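You operate a simulated robot arm through the tools that you are given. There is no shell and no other tool.

You are at the controls of a simulated robot arm. One attempt, no reset.

JOB
Let the washed jug print drip over the bay, lay it on the board, then empty the bay.
Fine: the plug ends on the sink rim. Set down upright: drain plug.

The check looks at the end state, three seconds after you hand in, the way a careful person would. Anything else that was tipped, shoved, dropped, spilled or broken makes it a failure.

ROBOT AND FRAMES
A 7-joint arm with a two-finger parallel gripper, fixed in place. Base frame: the origin is on the floor under the middle of its stand, x ahead of it, y to its left, z up. Lengths are in mm, angles in degrees, forces in N, time in s.
It reaches about 1247 mm from its shoulder. Its first joint turns from -132.0 to 132.0 degrees. Payload 3.91 kg.
Tool frame: the origin (TCP) lies between the finger pads and is the grasp point; the fingertips stand 30 mm ahead of it; z points along the fingers, y is the line along which they close. The gripper opens to 110 mm. The fingers are 20 mm wide and 10 mm thick; the gripper's body (48 by 112 mm) begins 55 mm behind the TCP.
Orientation is that of the tool frame in the base frame, as a unit quaternion [w, x, y, z]. With the fingers straight down and closing along the base's y, the tool's x points along the base's -x, its y along +y and its z along -z.

CONTROLS
- The arm moves only by the tool nudge_tool. Its argument "deltas" is a list of rows, each a list of 7 numbers: the shift along the base's x, y, z in mm, then the turn, a rotation vector about the base's x, y, z in degrees, then the gripper command, from -1 (shut) to 1 (fully open), values between in proportion. In form: [[x, y, z, rx, ry, rz, jaw], ...]. A call has 1 to 20 rows; each row is the pose to reach, as a shift and turn from the pose commanded when the call began. Rows are played at 5 a second. More than 50 mm and 8.6 degrees between two rows, or a gripper value outside its range, and nothing of the call is played. A pose out of reach is approached as far as the arm can. The call stops where the force on the tool passes 40 N (or 10 N more than at its start, if that is more) or the arm is blocked; 0.2 s more then pass. The fingers move at their own pace (about 108 mm/s each) and stop on an object; they squeeze with about 27 N. The grip force told is the motor's: it shows also when the fingers shut on nothing. Time passes only in rows, and 0.2 s behind the last, so rows that repeat a pose let the fingers close. It gives the time, the measured TCP pose, the force on the tool (base axes), the opening and the grip force at its end, in the units of the frame above (readings bear some noise), with the torque about the TCP (base axes, N m) and any sound that the robot's microphone picked up.
- Cameras (640 x 400 px; columns grow to the right, rows downward): "scene" is fixed at [209.4, 644.1, 1581.6]; the picture's right is [-0.74, -0.67, 0.00], its down [-0.67, 0.74, -0.07] and it looks along [0.05, -0.06, -1.00] (base axes); focal length 214 px, centre (320, 200). "wrist" rides on the gripper at [72, 17, -103] in the tool frame; the picture's right is [-0.23, 0.97, 0.00], its down [-0.76, -0.18, -0.62] and it looks along [-0.61, -0.14, 0.78] (tool axes); focal length 222 px, centre (320, 200). There is no depth. A picture from a camera that has moved, and an enlarged one, comes with that camera's place and axes in the base frame and with its lens. The place of the scene camera against the robot may be out by one fixed shift of up to 12 mm in any direction.
- snapshot(camera): a new picture of that camera. No time passes.
- inspect(camera, box): a new picture of the part [left, top, right, bottom] of that camera's present view, enlarged. No time passes.
- finish_job(): hands the job in; it is judged then, once.

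Nothing tells you positions but the pictures and the camera data. Unless the task says otherwise, let go and move clear before handing in.

The tools are called as a command line: name --pt "numbers of a row" for each row, then --argument value for the rest, lists and objects as JSON in quotes. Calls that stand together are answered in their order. nudge_tool: Moves the arm, as the interface text tells. Its arguments: {"type":"object","properties":{"deltas":{"type":"array"}},"required":["deltas"]} The other tools are called the same way: snapshot (camera) takes a picture; inspect (camera, box) takes an enlarged picture of a part of a camera's view; finish_job () hands the job in.

At the start:

```text
t: 0.0
position: [440.5, 349.2, 1236.9]
tool_rot: [0.0, 0.0, 1.0, 0.0]
contact_force: [-0.4, 0.4, 0.7]
moment: [0.02, 0.0, 0.0]
gripper_width: 110.0
finger_force: 0.0
```

scene: 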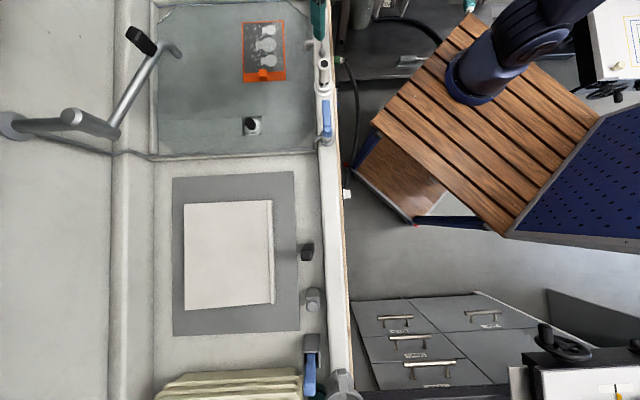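
wrist: 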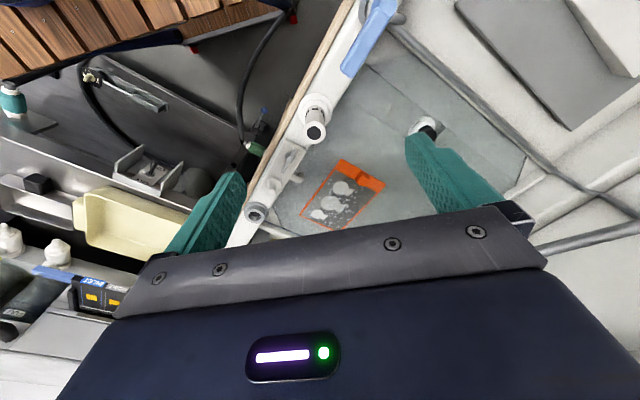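

I see a sink bay with water, an orange-framed print in it, a drain plug standing in the bay, and a board (grey/white) beside the sink. I'll look closer before I move.

inspect --camera "scene" --box '[140, 0, 350, 170]'

inspect --camera "scene" --box '[140, 150, 350, 400]'

inspect --camera "wrist" --box '[200, 60, 540, 260]'

inspect --camera "scene" --box '[225, 0, 345, 90]'

inspect --camera "scene" --box '[220, 90, 345, 180]'

```text
2.35 times, centred on (245, 85) of scene
camera zoom: at [209.4, 644.1, 1581.6], right [-0.74, -0.67, 0.0], down [-0.67, 0.74, -0.07], along [0.05, -0.06, -1.0], focal length 505 px, centre (496, 471)
```

zoom: 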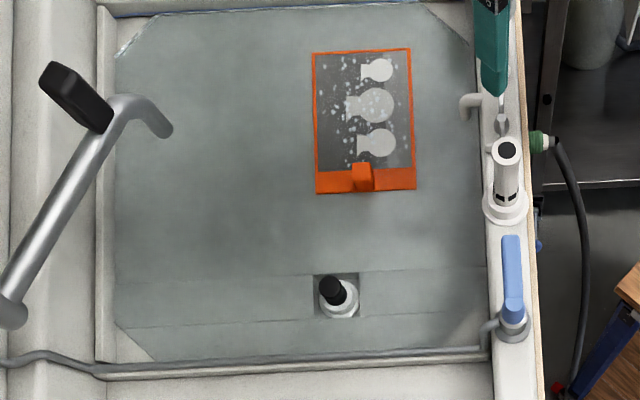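

```text
1.60 times, centred on (245, 275) of scene
camera zoom: at [209.4, 644.1, 1581.6], right [-0.74, -0.67, 0.0], down [-0.67, 0.74, -0.07], along [0.05, -0.06, -1.0], focal length 343 px, centre (440, 80)
```

zoom: 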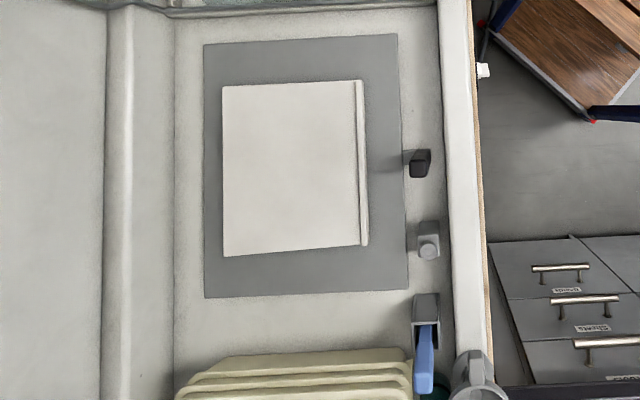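

```text
1.88 times, centred on (370, 160) of wrist
camera zoom: at [366.8, 364.4, 1339.6], right [0.23, 0.97, 0.0], down [0.76, -0.18, 0.62], along [0.61, -0.14, -0.78], focal length 418 px, centre (226, 275)
```

zoom: 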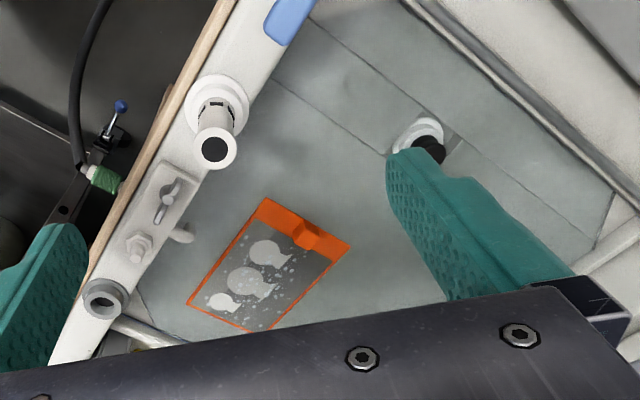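

```text
4.44 times, centred on (285, 45) of scene
camera zoom: at [209.4, 644.1, 1581.6], right [-0.74, -0.67, 0.0], down [-0.67, 0.74, -0.07], along [0.05, -0.06, -1.0], focal length 953 px, centre (476, 889)
```

zoom: 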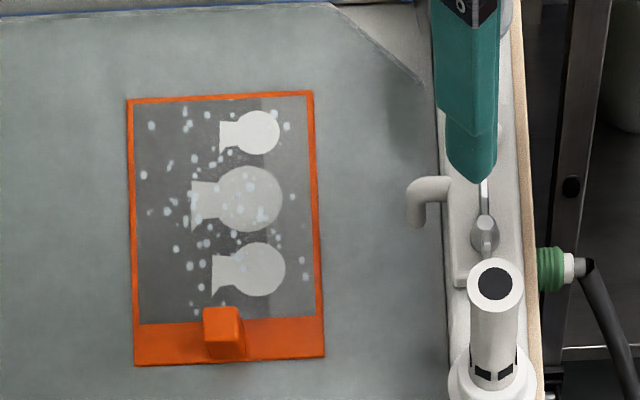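

```text
4.44 times, centred on (282, 135) of scene
camera zoom: at [209.4, 644.1, 1581.6], right [-0.74, -0.67, 0.0], down [-0.67, 0.74, -0.07], along [0.05, -0.06, -1.0], focal length 953 px, centre (487, 489)
```

zoom: 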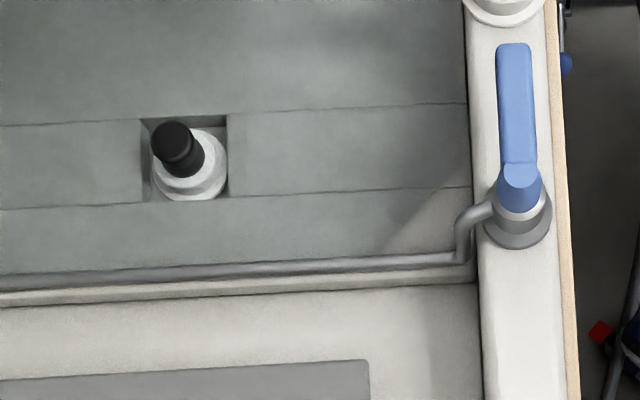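

The print lies in the bay with an upright orange handle tab, and the plug stands further along. The camera rays put the plug knob near (615, 560, 850) and the print handle near (695, 407, 870). I'll move sideways first and then down, staying clear of the tall white tap, to see more closely.

nudge_tool --pt "40 30 0 0 0 0 1" --pt "80 60 0 0 0 0 1" --pt "113 90 0 0 0 0 1" --pt "113 90 -50 0 0 0 1" --pt "113 90 -90 0 0 0 1" --pt "113 90 -130 0 0 0 1" --pt "113 90 -130 0 0 0 1"

snapshot --camera "wrist"

snapshot --camera "scene"

```text
t: 1.6
position: [553.1, 436.1, 1105.9]
tool_rot: [0.0, -0.001, 1.0, 0.001]
contact_force: [-0.1, -0.8, -0.3]
moment: [-0.03, 0.01, 0.03]
gripper_width: 109.9
finger_force: 0.0
```

```text
taken
camera wrist: at [480.3, 452.5, 1209.2], right [0.23, 0.97, 0.0], down [0.76, -0.18, 0.62], along [0.61, -0.14, -0.78], focal length 222 px, centre (320, 200)
```

wrist: 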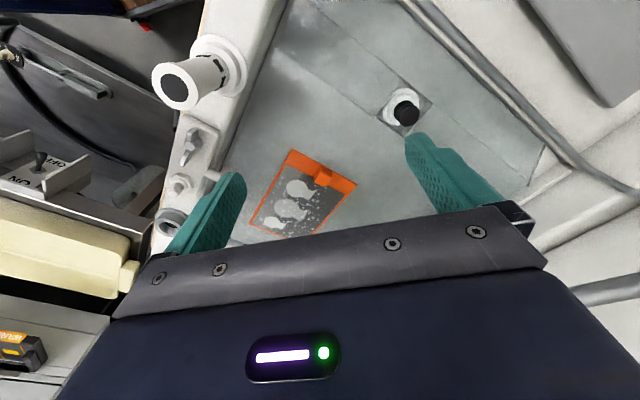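

```text
taken
```

scene: 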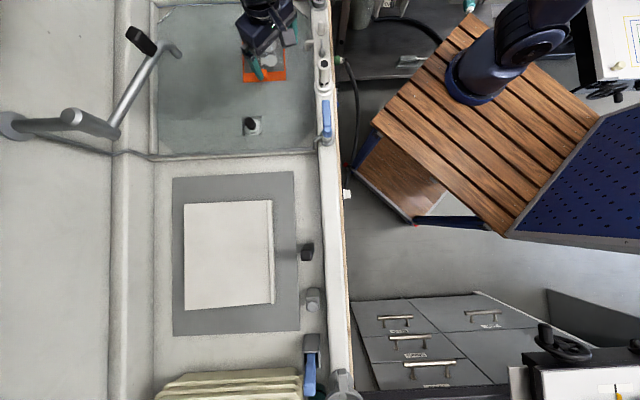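

The view is closer now. I'll enlarge the handle and the plug to measure them.

inspect --camera "wrist" --box '[240, 130, 400, 230]'

inspect --camera "wrist" --box '[340, 60, 500, 160]'

inspect --camera "wrist" --box '[130, 20, 290, 220]'

```text
4.00 times, centred on (320, 180) of wrist
camera zoom: at [480.3, 452.5, 1209.2], right [0.23, 0.97, 0.0], down [0.76, -0.18, 0.62], along [0.61, -0.14, -0.78], focal length 888 px, centre (320, 280)
```

zoom: 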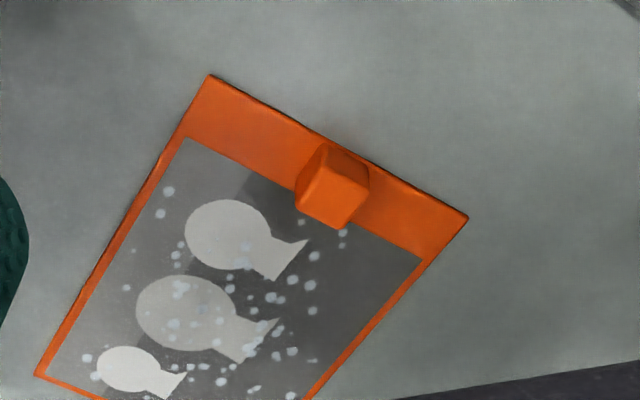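

```text
4.00 times, centred on (420, 110) of wrist
camera zoom: at [480.3, 452.5, 1209.2], right [0.23, 0.97, 0.0], down [0.76, -0.18, 0.62], along [0.61, -0.14, -0.78], focal length 888 px, centre (-80, 560)
```

zoom: 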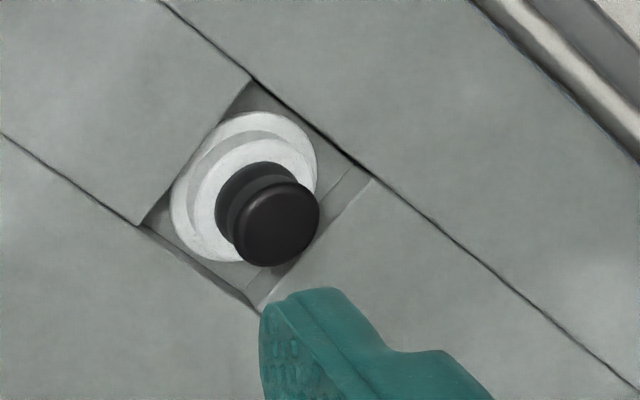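

```text
2.00 times, centred on (210, 120) of wrist
camera zoom: at [480.3, 452.5, 1209.2], right [0.23, 0.97, 0.0], down [0.76, -0.18, 0.62], along [0.61, -0.14, -0.78], focal length 444 px, centre (540, 360)
```

zoom: 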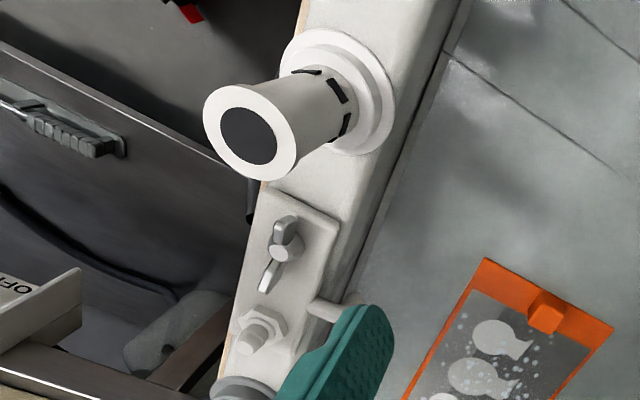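

The handle is near (702, 408, 861). Before lifting anything I'll turn the tool to line up with the sink and look at the board area.

nudge_tool --pt "-25 30 0 0 0 3.2 1" --pt "-51 60 0 0 0 6.3 1" --pt "-76 90 0 0 0 9.5 1" --pt "-102 120 0 0 0 12.6 1" --pt "-127 150 0 0 0 15.8 1" --pt "-153 180 0 0 0 19 1" --pt "-178 210 0 0 0 22.1 1" --pt "-203 239 0 0 0 25.3 1" --pt "-229 269 0 0 0 28.4 1" --pt "-254 299 0 0 0 31.6 1" --pt "-280 329 0 0 0 34.8 1" --pt "-305 359 0 0 0 37.9 1" --pt "-330 389 0 0 0 41.1 1" --pt "-356 419 0 0 0 44.2 1" --pt "-356 419 0 0 0 44.2 1"

snapshot --camera "wrist"

snapshot --camera "scene"

```text
t: 4.8
position: [198.1, 859.3, 1104.1]
tool_rot: [0.001, -0.377, 0.926, 0.0]
contact_force: [0.5, -0.2, 0.6]
moment: [-0.02, -0.02, 0.0]
gripper_width: 109.9
finger_force: 0.1
```

```text
taken
camera wrist: at [133.4, 820.6, 1208.2], right [-0.52, 0.86, 0.0], down [0.67, 0.4, 0.62], along [0.53, 0.32, -0.78], focal length 222 px, centre (320, 200)
```

wrist: 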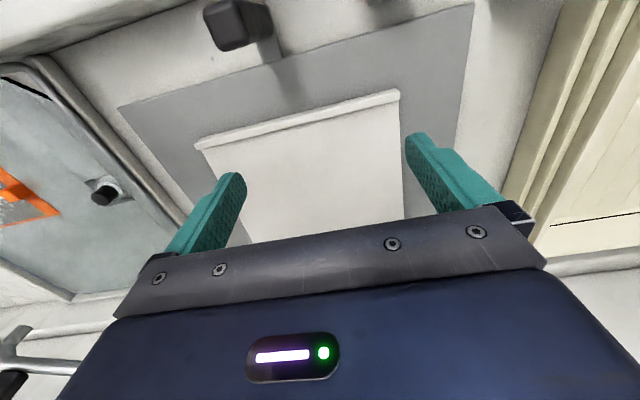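

```text
taken
```

scene: 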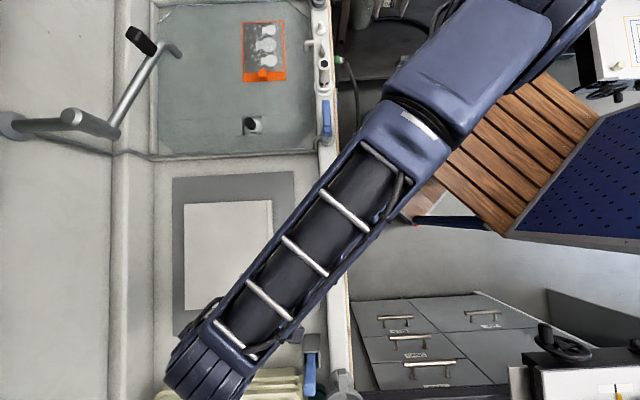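

The board is below me: a white panel with a lip on its robot side, lying on a grey mat. I'll zoom in on it and the area around it.

inspect --camera "wrist" --box '[100, 0, 500, 250]'

inspect --camera "wrist" --box '[0, 80, 240, 240]'

inspect --camera "scene" --box '[0, 0, 220, 180]'

```text
1.60 times, centred on (300, 125) of wrist
camera zoom: at [133.4, 820.6, 1208.2], right [-0.52, 0.86, 0.0], down [0.67, 0.4, 0.62], along [0.53, 0.32, -0.78], focal length 355 px, centre (352, 320)
```

zoom: 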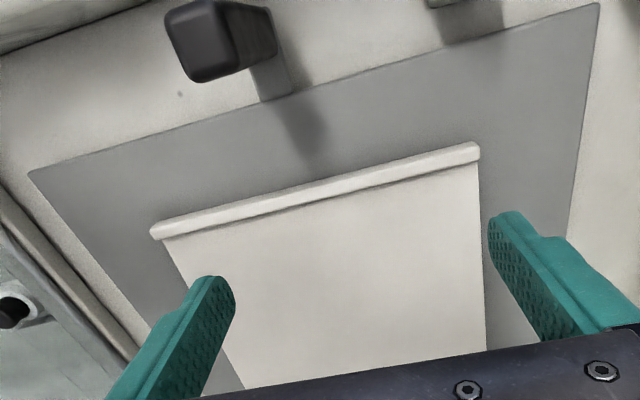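

```text
2.50 times, centred on (120, 160) of wrist
camera zoom: at [133.4, 820.6, 1208.2], right [-0.52, 0.86, 0.0], down [0.67, 0.4, 0.62], along [0.53, 0.32, -0.78], focal length 555 px, centre (820, 300)
```

zoom: 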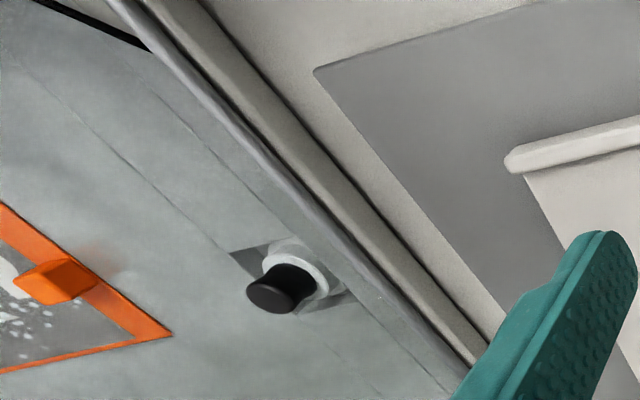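

```text
2.22 times, centred on (110, 90) of scene
camera zoom: at [209.4, 644.1, 1581.6], right [-0.74, -0.67, 0.0], down [-0.67, 0.74, -0.07], along [0.05, -0.06, -1.0], focal length 477 px, centre (787, 444)
```

zoom: 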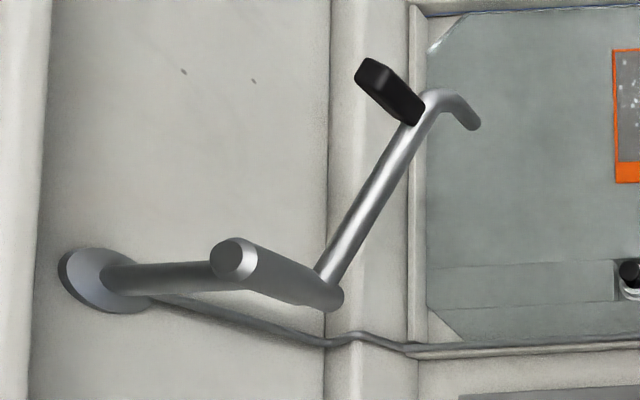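

Using the wide-baseline views, the plug knob top is near (632, 568, 834) and the print handle near (725, 401, 823). The board surface is at about z 855. I'll go above the handle with the jaws closing along the print's length.

nudge_tool --pt "33 -29 0 0 0 0 1" --pt "66 -57 0 0 0 0 1" --pt "99 -86 0 0 0 0 1" --pt "132 -114 0 0 0 0 1" --pt "165 -143 0 0 0 0 1" --pt "198 -172 0 0 0 0 1" --pt "231 -200 0 0 0 0 1" --pt "263 -229 0 0 0 0 1" --pt "296 -258 0 0 0 0 1" --pt "329 -286 0 0 0 0 1" --pt "362 -315 0 0 0 0 1" --pt "395 -343 0 0 0 0 1" --pt "428 -372 0 0 0 0 1" --pt "461 -401 0 0 0 0 1" --pt "494 -429 0 0 0 0 1" --pt "527 -458 0 0 0 0 1" --pt "527 -458 -40 0 0 0 1" --pt "527 -458 -80 0 0 0 1" --pt "527 -458 -104 0 0 0 1" --pt "527 -458 -104 0 0 0 1"

snapshot --camera "wrist"

inspect --camera "wrist" --box '[220, 80, 440, 220]'

snapshot --camera "scene"

```text
t: 9.0
position: [724.3, 398.9, 1000.4]
tool_rot: [-0.001, -0.377, 0.926, -0.001]
contact_force: [0.0, 0.7, 0.2]
moment: [-0.02, 0.01, 0.0]
gripper_width: 110.2
finger_force: 0.1
```

```text
taken
camera wrist: at [660.6, 360.6, 1104.1], right [-0.52, 0.86, 0.0], down [0.67, 0.4, 0.62], along [0.53, 0.32, -0.78], focal length 222 px, centre (320, 200)
```

wrist: 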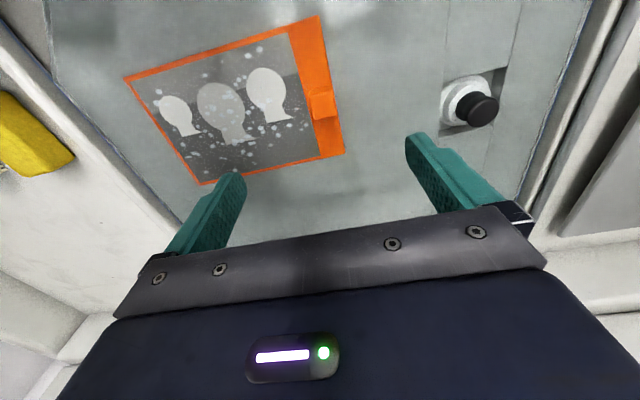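

```text
2.86 times, centred on (330, 150) of wrist
camera zoom: at [660.6, 360.6, 1104.1], right [-0.52, 0.86, 0.0], down [0.67, 0.4, 0.62], along [0.53, 0.32, -0.78], focal length 635 px, centre (291, 343)
```

zoom: 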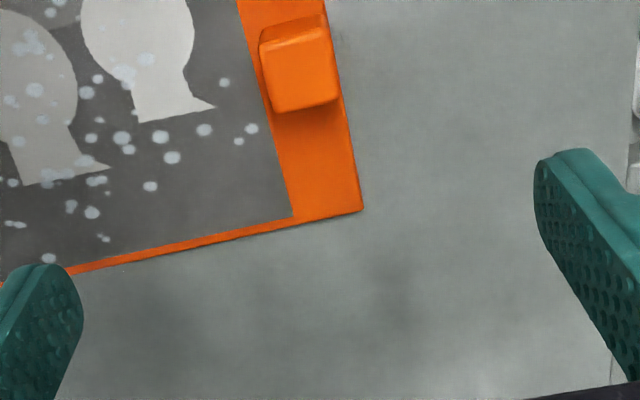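

```text
taken
```

scene: 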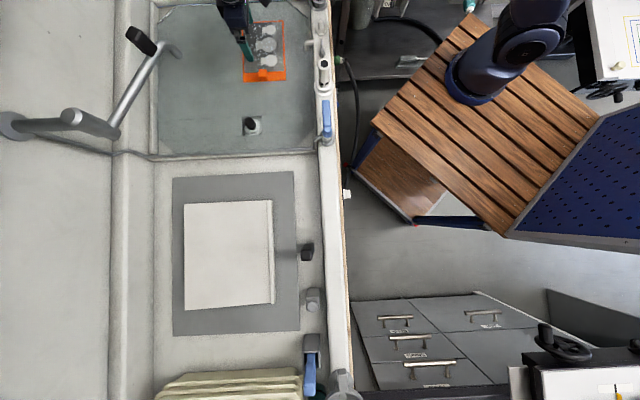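

The handle block is about 28 by 24 mm, sits at the plate's edge and lines up with the tool. I'll zoom in to get its height.

inspect --camera "wrist" --box '[290, 75, 360, 125]'

inspect --camera "wrist" --box '[420, 50, 520, 150]'

inspect --camera "scene" --box '[230, 15, 300, 90]'

```text
8.00 times, centred on (325, 100) of wrist
camera zoom: at [660.6, 360.6, 1104.1], right [-0.52, 0.86, 0.0], down [0.67, 0.4, 0.62], along [0.53, 0.32, -0.78], focal length 1777 px, centre (280, 1000)
```

zoom: 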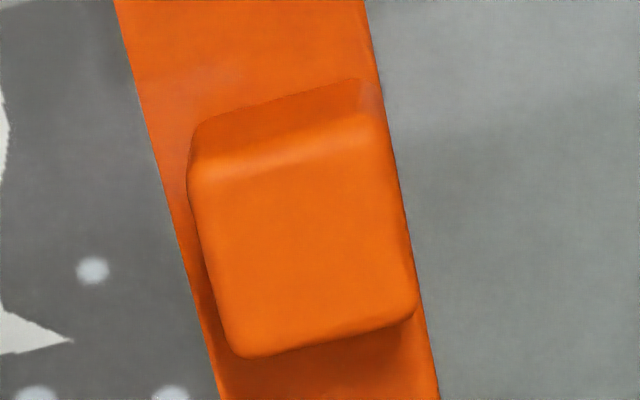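

```text
4.00 times, centred on (470, 100) of wrist
camera zoom: at [660.6, 360.6, 1104.1], right [-0.52, 0.86, 0.0], down [0.67, 0.4, 0.62], along [0.53, 0.32, -0.78], focal length 888 px, centre (-280, 600)
```

zoom: 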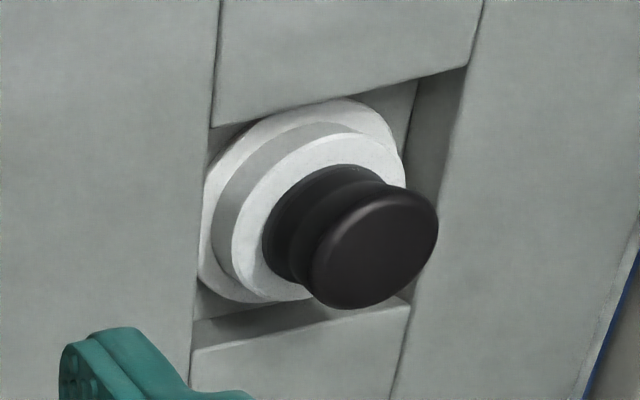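

```text
5.33 times, centred on (265, 52) of scene
camera zoom: at [209.4, 644.1, 1581.6], right [-0.74, -0.67, 0.0], down [-0.67, 0.74, -0.07], along [0.05, -0.06, -1.0], focal length 1144 px, centre (613, 987)
```

zoom: 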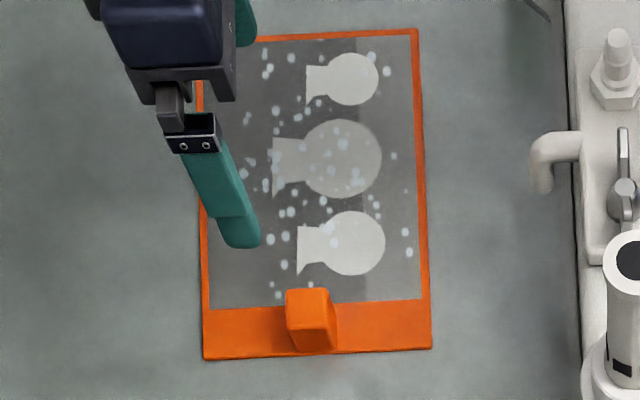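

The block is about a 28 mm cube with its top near z 832, and the plate is at about 805. I'll go down to TCP z 870 and check that the fingers straddle the block.

nudge_tool --pt "0 1 -30 0 0 0 1" --pt "0 2 -60 0 0 0 1" --pt "0 3 -90 0 0 0 1" --pt "0 3 -115 0 0 0 1" --pt "0 3 -130 0 0 0 1" --pt "0 3 -130 0 0 0 1"

snapshot --camera "wrist"

inspect --camera "wrist" --box '[220, 80, 440, 220]'

inspect --camera "scene" --box '[220, 15, 310, 100]'

```text
t: 10.4
position: [722.3, 403.2, 871.1]
tool_rot: [0.0, -0.376, 0.926, -0.001]
contact_force: [0.8, -0.2, -0.1]
moment: [-0.01, 0.02, 0.02]
gripper_width: 110.0
finger_force: 0.1
```

```text
taken
camera wrist: at [657.9, 363.9, 975.9], right [-0.52, 0.86, 0.0], down [0.67, 0.4, 0.62], along [0.53, 0.32, -0.78], focal length 222 px, centre (320, 200)
```

wrist: 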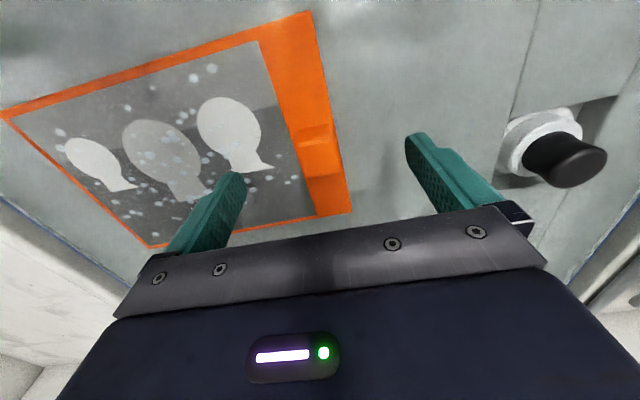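

```text
2.86 times, centred on (330, 150) of wrist
camera zoom: at [657.9, 363.9, 975.9], right [-0.52, 0.86, 0.0], down [0.67, 0.4, 0.62], along [0.53, 0.32, -0.78], focal length 635 px, centre (291, 343)
```

zoom: 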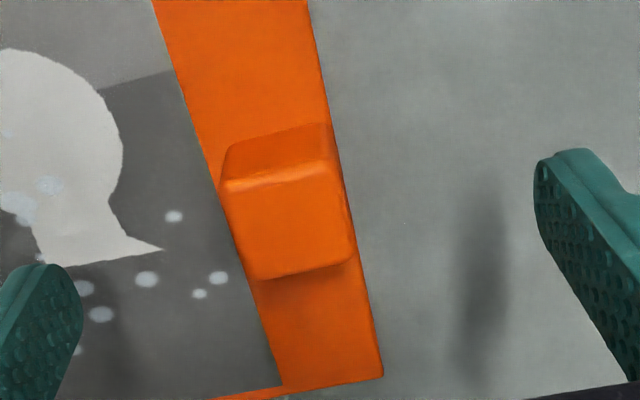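

```text
4.71 times, centred on (265, 58) of scene
camera zoom: at [209.4, 644.1, 1581.6], right [-0.74, -0.67, 0.0], down [-0.67, 0.74, -0.07], along [0.05, -0.06, -1.0], focal length 1009 px, centre (579, 871)
```

zoom: 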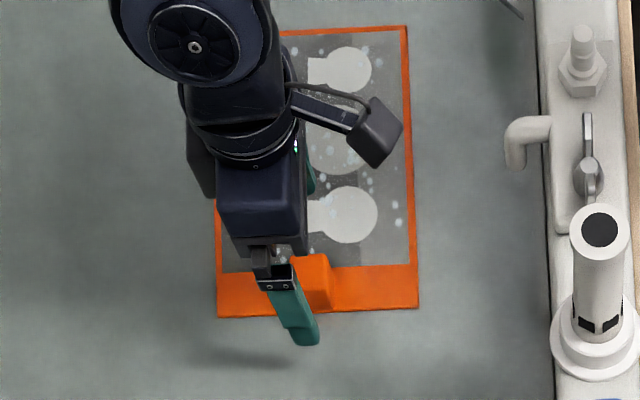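

The fingers are centred over the block, and the triangulation agrees: block top 832, plate about 807. I'll go down another 28 mm and close gently.

nudge_tool --pt "0 0 -10 0 0 0 1" --pt "0 0 -20 0 0 0 1" --pt "0 0 -28 0 0 0 1" --pt "0 0 -28 0 0 0 1" --pt "0 0 -28 0 0 0 0.2" --pt "0 0 -28 0 0 0 -0.2" --pt "0 0 -28 0 0 0 -0.2"

inspect --camera "wrist" --box '[200, 80, 440, 240]'

```text
t: 12.0
position: [723.8, 403.3, 843.8]
tool_rot: [0.0, -0.376, 0.927, 0.0]
contact_force: [-0.9, 0.0, 0.6]
moment: [0.0, 0.0, -0.02]
gripper_width: 43.8
finger_force: 0.0
```

```text
2.50 times, centred on (320, 160) of wrist
camera zoom: at [659.0, 364.0, 947.7], right [-0.52, 0.86, 0.0], down [0.67, 0.4, 0.62], along [0.53, 0.32, -0.78], focal length 555 px, centre (320, 300)
```

zoom: 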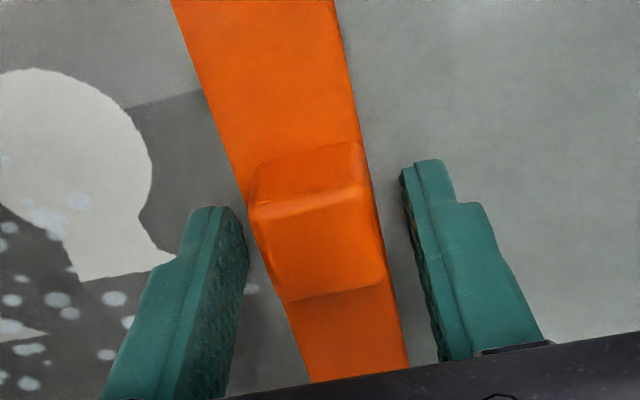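

The fingers straddle the block with about 8 mm on each side. I'm closing on it.

nudge_tool --pt "0 0 0 0 0 0 -0.45" --pt "0 0 0 0 0 0 -1" --pt "0 0 0 0 0 0 -1" --pt "0 0 0 0 0 0 -1"

inspect --camera "wrist" --box '[200, 80, 440, 240]'

snapshot --camera "scene"

```text
t: 13.0
position: [722.8, 402.6, 844.5]
tool_rot: [0.0, -0.377, 0.926, 0.0]
contact_force: [-0.1, -1.1, -0.1]
moment: [-0.05, 0.01, 0.04]
gripper_width: 29.2
finger_force: 26.8
```

```text
2.50 times, centred on (320, 160) of wrist
camera zoom: at [659.0, 364.0, 947.8], right [-0.52, 0.86, 0.0], down [0.67, 0.4, 0.62], along [0.53, 0.32, -0.78], focal length 555 px, centre (320, 300)
```

zoom: 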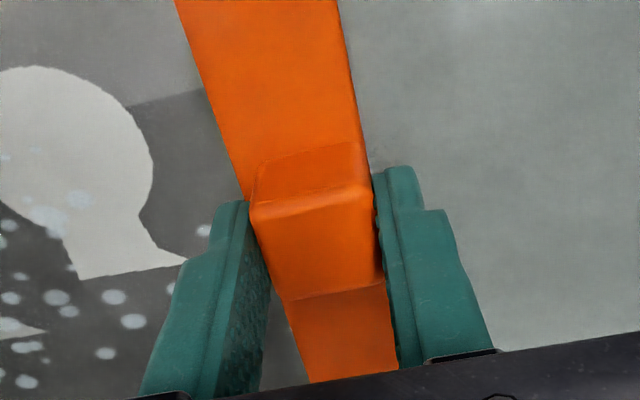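

```text
taken
```

scene: 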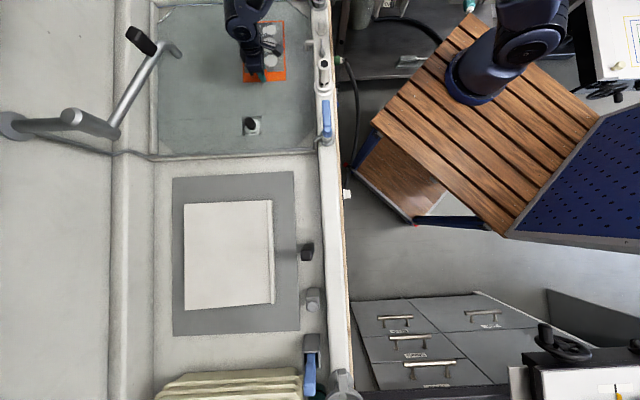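

The block is gripped at 29 mm width and 27 N. I'll lift slowly and watch the load.

nudge_tool --pt "0 0 4 0 0 0 -1" --pt "0 0 9 0 0 0 -1" --pt "0 0 15 0 0 0 -1" --pt "0 0 22 0 0 0 -1" --pt "0 0 30 0 0 0 -1" --pt "0 0 40 0 0 0 -1" --pt "0 0 50 0 0 0 -1" --pt "0 0 60 0 0 0 -1" --pt "0 0 60 0 0 0 -1"

snapshot --camera "wrist"

inspect --camera "scene" --box '[200, 0, 340, 110]'

```text
t: 15.0
position: [723.3, 401.1, 903.4]
tool_rot: [0.0, -0.377, 0.926, 0.001]
contact_force: [-0.8, -0.3, -0.6]
moment: [0.05, 0.07, 0.0]
gripper_width: 29.0
finger_force: 26.9
```

```text
taken
camera wrist: at [659.9, 363.0, 1007.4], right [-0.52, 0.86, 0.0], down [0.67, 0.4, 0.62], along [0.53, 0.32, -0.78], focal length 222 px, centre (320, 200)
```

wrist: 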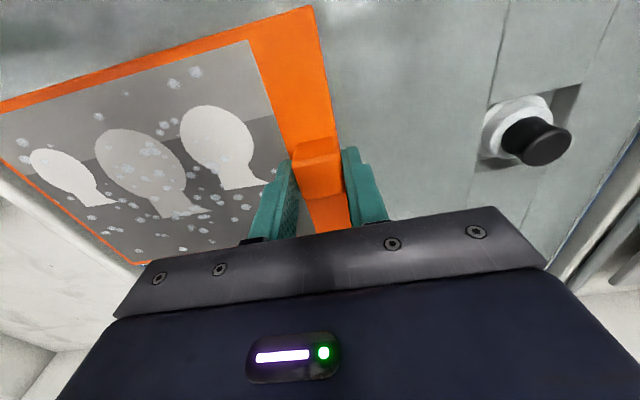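

```text
3.64 times, centred on (270, 55) of scene
camera zoom: at [209.4, 644.1, 1581.6], right [-0.74, -0.67, 0.0], down [-0.67, 0.74, -0.07], along [0.05, -0.06, -1.0], focal length 780 px, centre (502, 727)
```

zoom: 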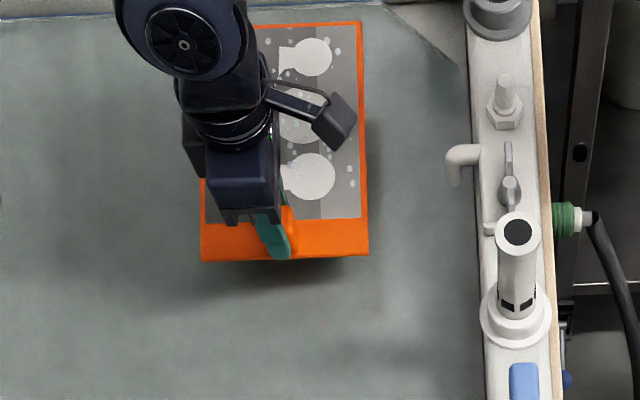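

The print is up, level and light. I'll raise it and shift towards the bay centre, then tilt it so it can run off.

nudge_tool --pt "0 0 20 0 0 0 -1" --pt "0 0 40 0 0 0 -1" --pt "-5 5 60 0 0 0 -1" --pt "-12 12 80 0 0 0 -1" --pt "-18 18 100 0 0 0 -1" --pt "-24 25 120 0 0 0 -1" --pt "-30 31 140 0 0 0 -1" --pt "-36 37 160 0 0 0 -1" --pt "-42 43 175 0 0 0 -1" --pt "-42 43 175 0 0 0 -1"

snapshot --camera "wrist"

snapshot --camera "scene"

```text
t: 17.2
position: [682.2, 446.1, 1079.4]
tool_rot: [-0.001, -0.376, 0.927, 0.0]
contact_force: [0.9, -0.2, -0.9]
moment: [0.07, 0.05, 0.01]
gripper_width: 29.1
finger_force: 26.9
```

```text
taken
camera wrist: at [618.8, 407.2, 1183.9], right [-0.52, 0.86, 0.0], down [0.67, 0.4, 0.62], along [0.53, 0.32, -0.78], focal length 222 px, centre (320, 200)
```

wrist: 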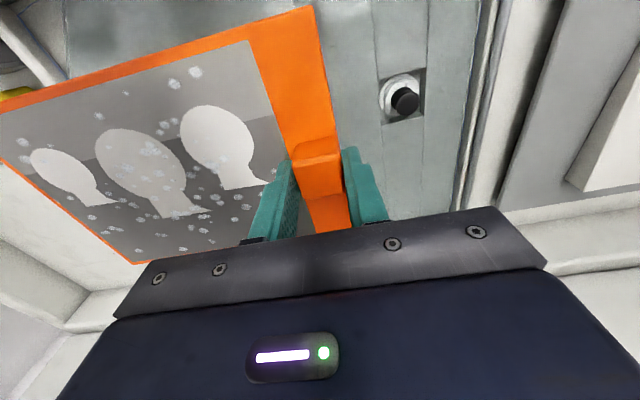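

```text
taken
```

scene: 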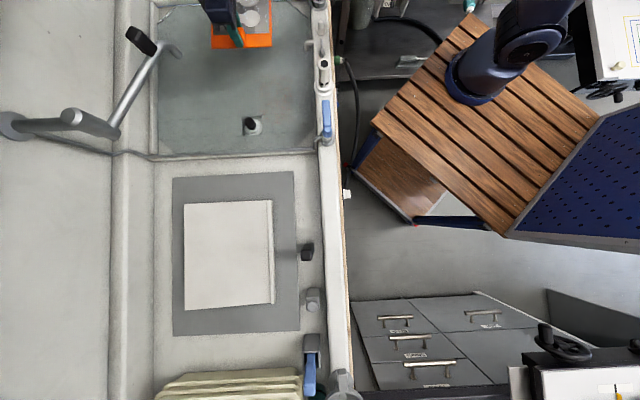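

The faucet lever is near (795, 625, 1111) and the white tap top near (492, 328, 1007), and the print sits between them over the bay. I'll tilt it far-end down and shift slightly away from the faucet.

nudge_tool --pt "-5 -5 0 3.6 3.5 0 -1" --pt "-10 -10 0 7.2 7.0 0 -1" --pt "-14 -14 0 10.7 10.5 0 -1" --pt "-14 -14 0 14.3 14.0 0 -1" --pt "-14 -14 0 17.9 17.5 0 -1" --pt "-14 -14 0 21.5 20.9 0 -1" --pt "-14 -14 0 25.0 24.4 0 -1" --pt "-14 -14 0 28.6 27.9 0 -1" --pt "-14 -14 0 32.2 31.4 0 -1" --pt "-14 -14 0 32.2 31.4 0 -1"

snapshot --camera "wrist"

inspect --camera "scene" --box '[140, 0, 340, 130]'

```text
t: 19.4
position: [668.8, 432.8, 1078.8]
tool_rot: [-0.144, -0.348, 0.856, 0.355]
contact_force: [-0.7, -0.6, -1.7]
moment: [0.0, 0.03, -0.01]
gripper_width: 29.3
finger_force: 26.3
```

```text
taken
camera wrist: at [658.3, 336.8, 1163.7], right [-0.32, 0.65, 0.69], down [0.94, 0.13, 0.31], along [0.12, 0.75, -0.65], focal length 222 px, centre (320, 200)
```

wrist: 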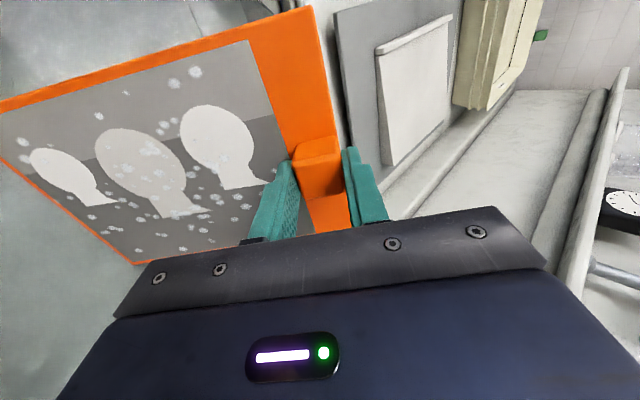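

```text
3.08 times, centred on (240, 65) of scene
camera zoom: at [209.4, 644.1, 1581.6], right [-0.74, -0.67, 0.0], down [-0.67, 0.74, -0.07], along [0.05, -0.06, -1.0], focal length 660 px, centre (566, 615)
```

zoom: 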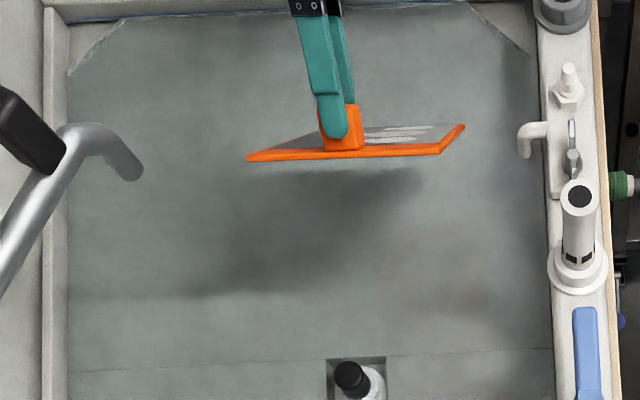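

The print is tilted 45° over the bay, well clear of everything. I'll tilt it a little more and hold while it drips.

nudge_tool --pt "0 0 0 3.6 3.5 0 -1" --pt "0 0 0 7.2 7.0 0 -1" --pt "0 0 0 10.7 10.5 0 -1" --pt "0 0 0 10.7 10.5 0 -1" --pt "0 0 0 10.7 10.5 0 -1" --pt "0 0 0 10.7 10.5 0 -1" --pt "0 0 0 10.7 10.5 0 -1" --pt "0 0 0 10.7 10.5 0 -1" --pt "0 0 0 10.7 10.5 0 -1" --pt "0 0 0 10.7 10.5 0 -1" --pt "0 0 0 10.7 10.5 0 -1" --pt "0 0 0 10.7 10.5 0 -1" --pt "0 0 0 10.7 10.5 0 -1" --pt "0 0 0 10.7 10.5 0 -1" --pt "0 0 0 10.7 10.5 0 -1" --pt "0 0 0 10.7 10.5 0 -1" --pt "0 0 0 10.7 10.5 0 -1" --pt "0 0 0 10.7 10.5 0 -1" --pt "0 0 0 10.7 10.5 0 -1" --pt "0 0 0 10.7 10.5 0 -1"

snapshot --camera "wrist"

inspect --camera "scene" --box '[140, 0, 340, 130]'

```text
t: 23.6
position: [667.0, 431.8, 1078.7]
tool_rot: [-0.19, -0.326, 0.802, 0.463]
contact_force: [0.3, 0.1, -1.0]
moment: [0.01, -0.02, -0.01]
gripper_width: 29.2
finger_force: 26.7
```

```text
taken
camera wrist: at [671.9, 322.2, 1146.1], right [-0.18, 0.51, 0.84], down [0.98, 0.08, 0.16], along [0.01, 0.86, -0.52], focal length 222 px, centre (320, 200)
```

wrist: 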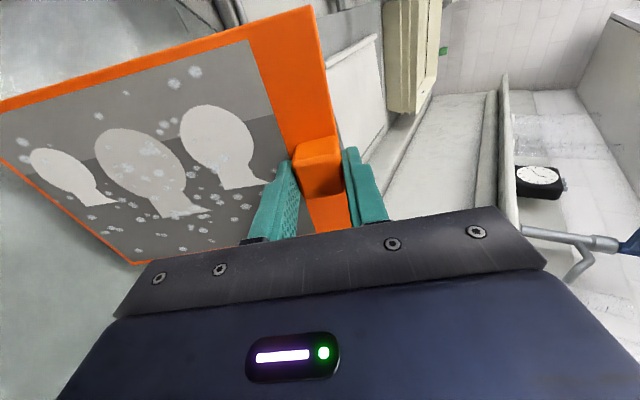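

```text
3.08 times, centred on (240, 65) of scene
camera zoom: at [209.4, 644.1, 1581.6], right [-0.74, -0.67, 0.0], down [-0.67, 0.74, -0.07], along [0.05, -0.06, -1.0], focal length 660 px, centre (566, 615)
```

zoom: 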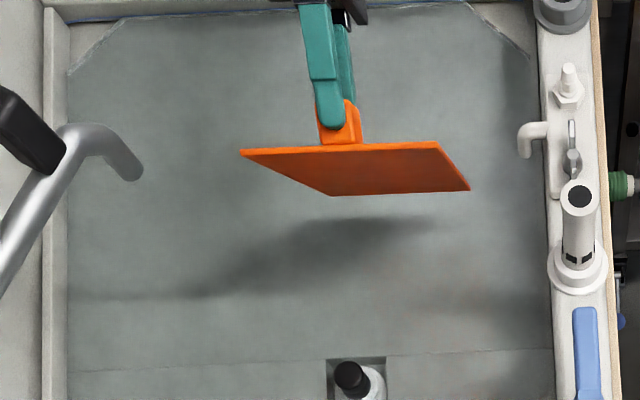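

I'll note the droplets on the print, keep holding, and compare.

inspect --camera "wrist" --box '[0, 0, 350, 270]'

nudge_tool --pt "0 0 0 0 0 0 -1" --pt "0 0 0 0 0 0 -1" --pt "0 0 0 0 0 0 -1" --pt "0 0 0 0 0 0 -1" --pt "0 0 0 0 0 0 -1" --pt "0 0 0 0 0 0 -1" --pt "0 0 0 0 0 0 -1" --pt "0 0 0 0 0 0 -1" --pt "0 0 0 0 0 0 -1" --pt "0 0 0 0 0 0 -1" --pt "0 0 0 0 0 0 -1" --pt "0 0 0 0 0 0 -1" --pt "0 0 0 0 0 0 -1" --pt "0 0 0 0 0 0 -1" --pt "0 0 0 0 0 0 -1" --pt "0 0 0 0 0 0 -1" --pt "0 0 0 0 0 0 -1" --pt "0 0 0 0 0 0 -1" --pt "0 0 0 0 0 0 -1" --pt "0 0 0 0 0 0 -1"

inspect --camera "wrist" --box '[0, 0, 350, 270]'

```text
1.48 times, centred on (175, 135) of wrist
camera zoom: at [671.9, 322.2, 1146.1], right [-0.18, 0.51, 0.84], down [0.98, 0.08, 0.16], along [0.01, 0.86, -0.52], focal length 329 px, centre (535, 296)
```

zoom: 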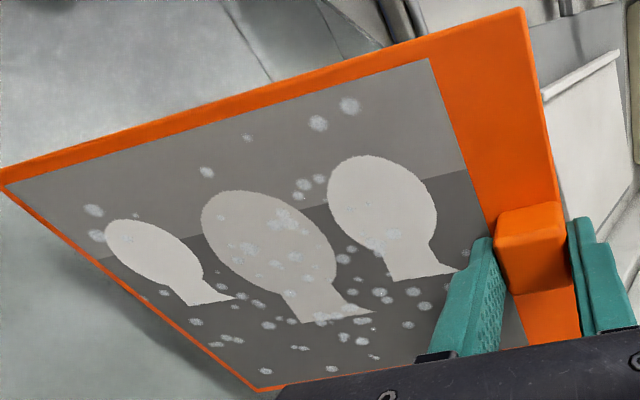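

```text
t: 27.8
position: [668.0, 431.0, 1078.4]
tool_rot: [-0.19, -0.327, 0.802, 0.463]
contact_force: [0.3, 0.4, -1.3]
moment: [0.04, 0.03, 0.0]
gripper_width: 29.5
finger_force: 26.9
```

```text
1.48 times, centred on (175, 135) of wrist
camera zoom: at [671.9, 322.2, 1146.1], right [-0.18, 0.51, 0.84], down [0.98, 0.08, 0.16], along [0.01, 0.86, -0.52], focal length 329 px, centre (535, 296)
```

zoom: 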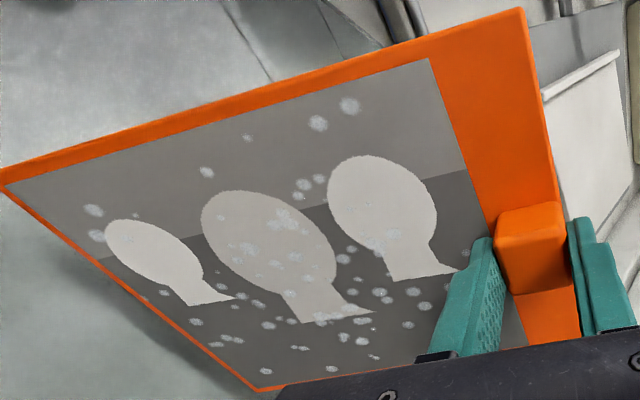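

The droplets look unchanged now, and nothing is visibly running off. I'll hold a while longer to be safe, then look at the board before laying the print down.

nudge_tool --pt "0 0 0 0 0 0 -1" --pt "0 0 0 0 0 0 -1" --pt "0 0 0 0 0 0 -1" --pt "0 0 0 0 0 0 -1" --pt "0 0 0 0 0 0 -1" --pt "0 0 0 0 0 0 -1" --pt "0 0 0 0 0 0 -1" --pt "0 0 0 0 0 0 -1" --pt "0 0 0 0 0 0 -1" --pt "0 0 0 0 0 0 -1" --pt "0 0 0 0 0 0 -1" --pt "0 0 0 0 0 0 -1" --pt "0 0 0 0 0 0 -1" --pt "0 0 0 0 0 0 -1" --pt "0 0 0 0 0 0 -1" --pt "0 0 0 0 0 0 -1" --pt "0 0 0 0 0 0 -1" --pt "0 0 0 0 0 0 -1" --pt "0 0 0 0 0 0 -1" --pt "0 0 0 0 0 0 -1"

inspect --camera "wrist" --box '[0, 0, 350, 270]'

inspect --camera "scene" --box '[150, 150, 350, 350]'

inspect --camera "scene" --box '[140, 0, 340, 130]'

```text
t: 32.0
position: [667.5, 430.7, 1078.6]
tool_rot: [-0.189, -0.326, 0.802, 0.463]
contact_force: [0.4, -0.4, -0.4]
moment: [0.02, -0.01, 0.02]
gripper_width: 29.1
finger_force: 26.7
```

```text
1.48 times, centred on (175, 135) of wrist
camera zoom: at [671.9, 322.2, 1146.1], right [-0.18, 0.51, 0.84], down [0.98, 0.08, 0.16], along [0.01, 0.86, -0.52], focal length 329 px, centre (535, 296)
```

zoom: 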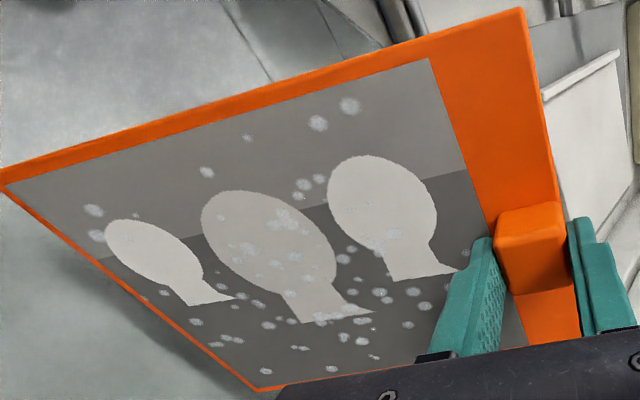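

```text
2.00 times, centred on (250, 250) of scene
camera zoom: at [209.4, 644.1, 1581.6], right [-0.74, -0.67, 0.0], down [-0.67, 0.74, -0.07], along [0.05, -0.06, -1.0], focal length 429 px, centre (460, 100)
```

zoom: 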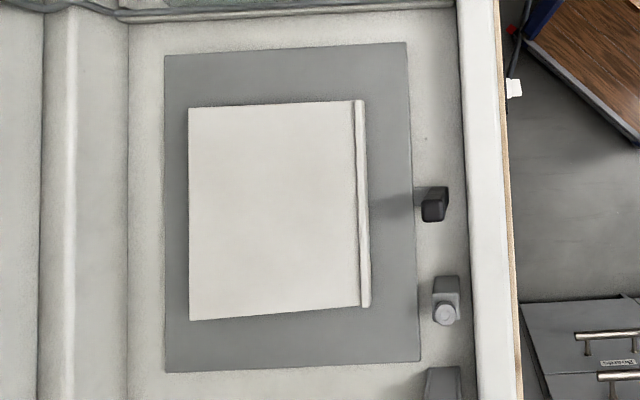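

```text
3.08 times, centred on (240, 65) of scene
camera zoom: at [209.4, 644.1, 1581.6], right [-0.74, -0.67, 0.0], down [-0.67, 0.74, -0.07], along [0.05, -0.06, -1.0], focal length 660 px, centre (566, 615)
```

zoom: 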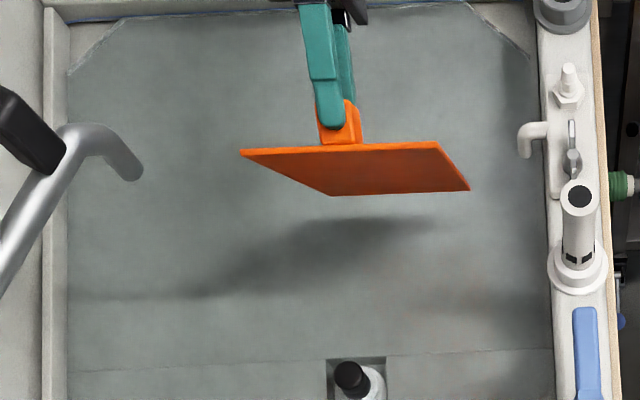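

Twelve-plus seconds of dripping are done, with nothing left running. I put the board centre near (365, 952). I'll level the print again while still over the bay.

nudge_tool --pt "0 0 0 -4.3 -4.2 0 -1" --pt "0 0 0 -8.6 -8.4 0 -1" --pt "0 0 0 -12.9 -12.6 0 -1" --pt "0 0 0 -17.2 -16.8 0 -1" --pt "0 0 0 -21.5 -21.0 0 -1" --pt "0 0 0 -25.7 -25.1 0 -1" --pt "0 0 0 -30.0 -29.3 0 -1" --pt "0 0 0 -34.3 -33.5 0 -1" --pt "0 0 0 -38.6 -37.7 0 -1" --pt "0 0 0 -42.9 -41.9 0 -1" --pt "0 0 0 -42.9 -41.9 0 -1"

snapshot --camera "wrist"

```text
t: 34.4
position: [668.5, 431.3, 1079.1]
tool_rot: [-0.001, -0.376, 0.926, -0.001]
contact_force: [0.7, 0.5, -0.7]
moment: [0.08, 0.06, 0.01]
gripper_width: 29.0
finger_force: 26.7
```

```text
taken
camera wrist: at [603.8, 392.8, 1182.8], right [-0.52, 0.86, 0.0], down [0.67, 0.4, 0.62], along [0.53, 0.32, -0.78], focal length 222 px, centre (320, 200)
```

wrist: 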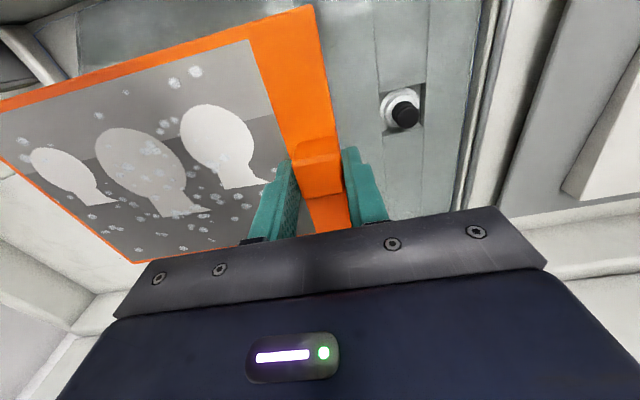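

The print is level. I'll carry it along the sink axis at height, then across over the board.

nudge_tool --pt "-14 14 0 0 0 0 -1" --pt "-40 41 0 0 0 0 -1" --pt "-67 69 0 0 0 0 -1" --pt "-94 97 0 0 0 0 -1" --pt "-122 125 0 0 0 0 -1" --pt "-149 153 0 0 0 0 -1" --pt "-177 181 0 0 0 0 -1" --pt "-204 209 0 0 0 0 -1" --pt "-232 238 0 0 0 0 -1" --pt "-259 266 0 0 0 0 -1" --pt "-287 294 0 0 0 0 -1" --pt "-314 322 0 0 0 0 -1" --pt "-320 359 0 0 0 0 -1" --pt "-327 398 0 0 0 0 -1" --pt "-333 437 0 0 0 0 -1" --pt "-340 476 0 0 0 0 -1" --pt "-346 514 0 0 0 0 -1" --pt "-352 545 0 0 0 0 -1" --pt "-358 577 0 0 0 0 -1" --pt "-358 577 0 0 0 0 -1"

snapshot --camera "wrist"

snapshot --camera "scene"

```text
t: 38.6
position: [309.3, 925.7, 1069.9]
tool_rot: [0.0, -0.376, 0.926, 0.0]
contact_force: [-0.2, -0.8, -0.8]
moment: [0.1, 0.06, 0.02]
gripper_width: 29.1
finger_force: 26.6
out of reach, approached as far as the arm can: row 17, 18, 19, 20
```

```text
taken
camera wrist: at [244.9, 886.5, 1173.7], right [-0.52, 0.86, 0.0], down [0.67, 0.4, 0.62], along [0.53, 0.32, -0.78], focal length 222 px, centre (320, 200)
```

wrist: 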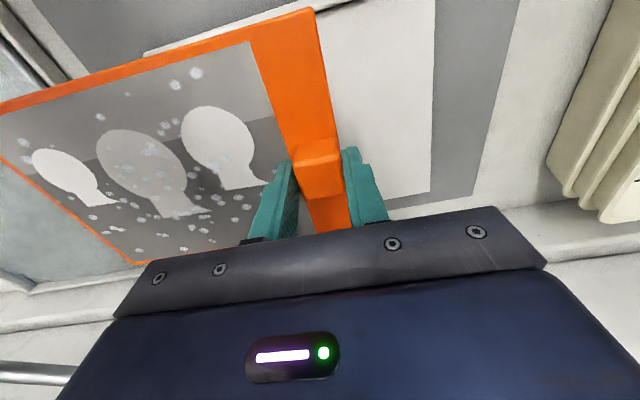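

```text
taken
```

scene: 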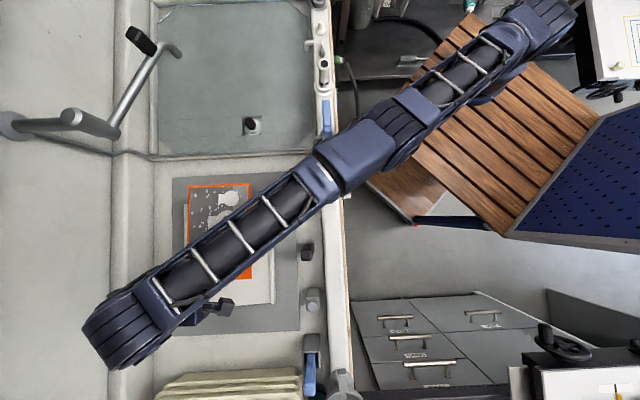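

The reach limit with a vertical tool at this height is near radius 976 mm. I'll come down a bit, where reach should grow, and check how the commanded pose is counted.

nudge_tool --pt "0 -15 -20 0 0 0 -1" --pt "0 -30 -40 0 0 0 -1" --pt "0 -45 -60 0 0 0 -1" --pt "0 -45 -60 0 0 0 -1"

```text
t: 39.6
position: [317.5, 930.4, 1020.3]
tool_rot: [0.0, -0.376, 0.927, 0.0]
contact_force: [-0.8, 0.3, -0.7]
moment: [0.05, 0.06, -0.03]
gripper_width: 29.2
finger_force: 26.9
out of reach, approached as far as the arm can: row 1, 2, 3, 4
```

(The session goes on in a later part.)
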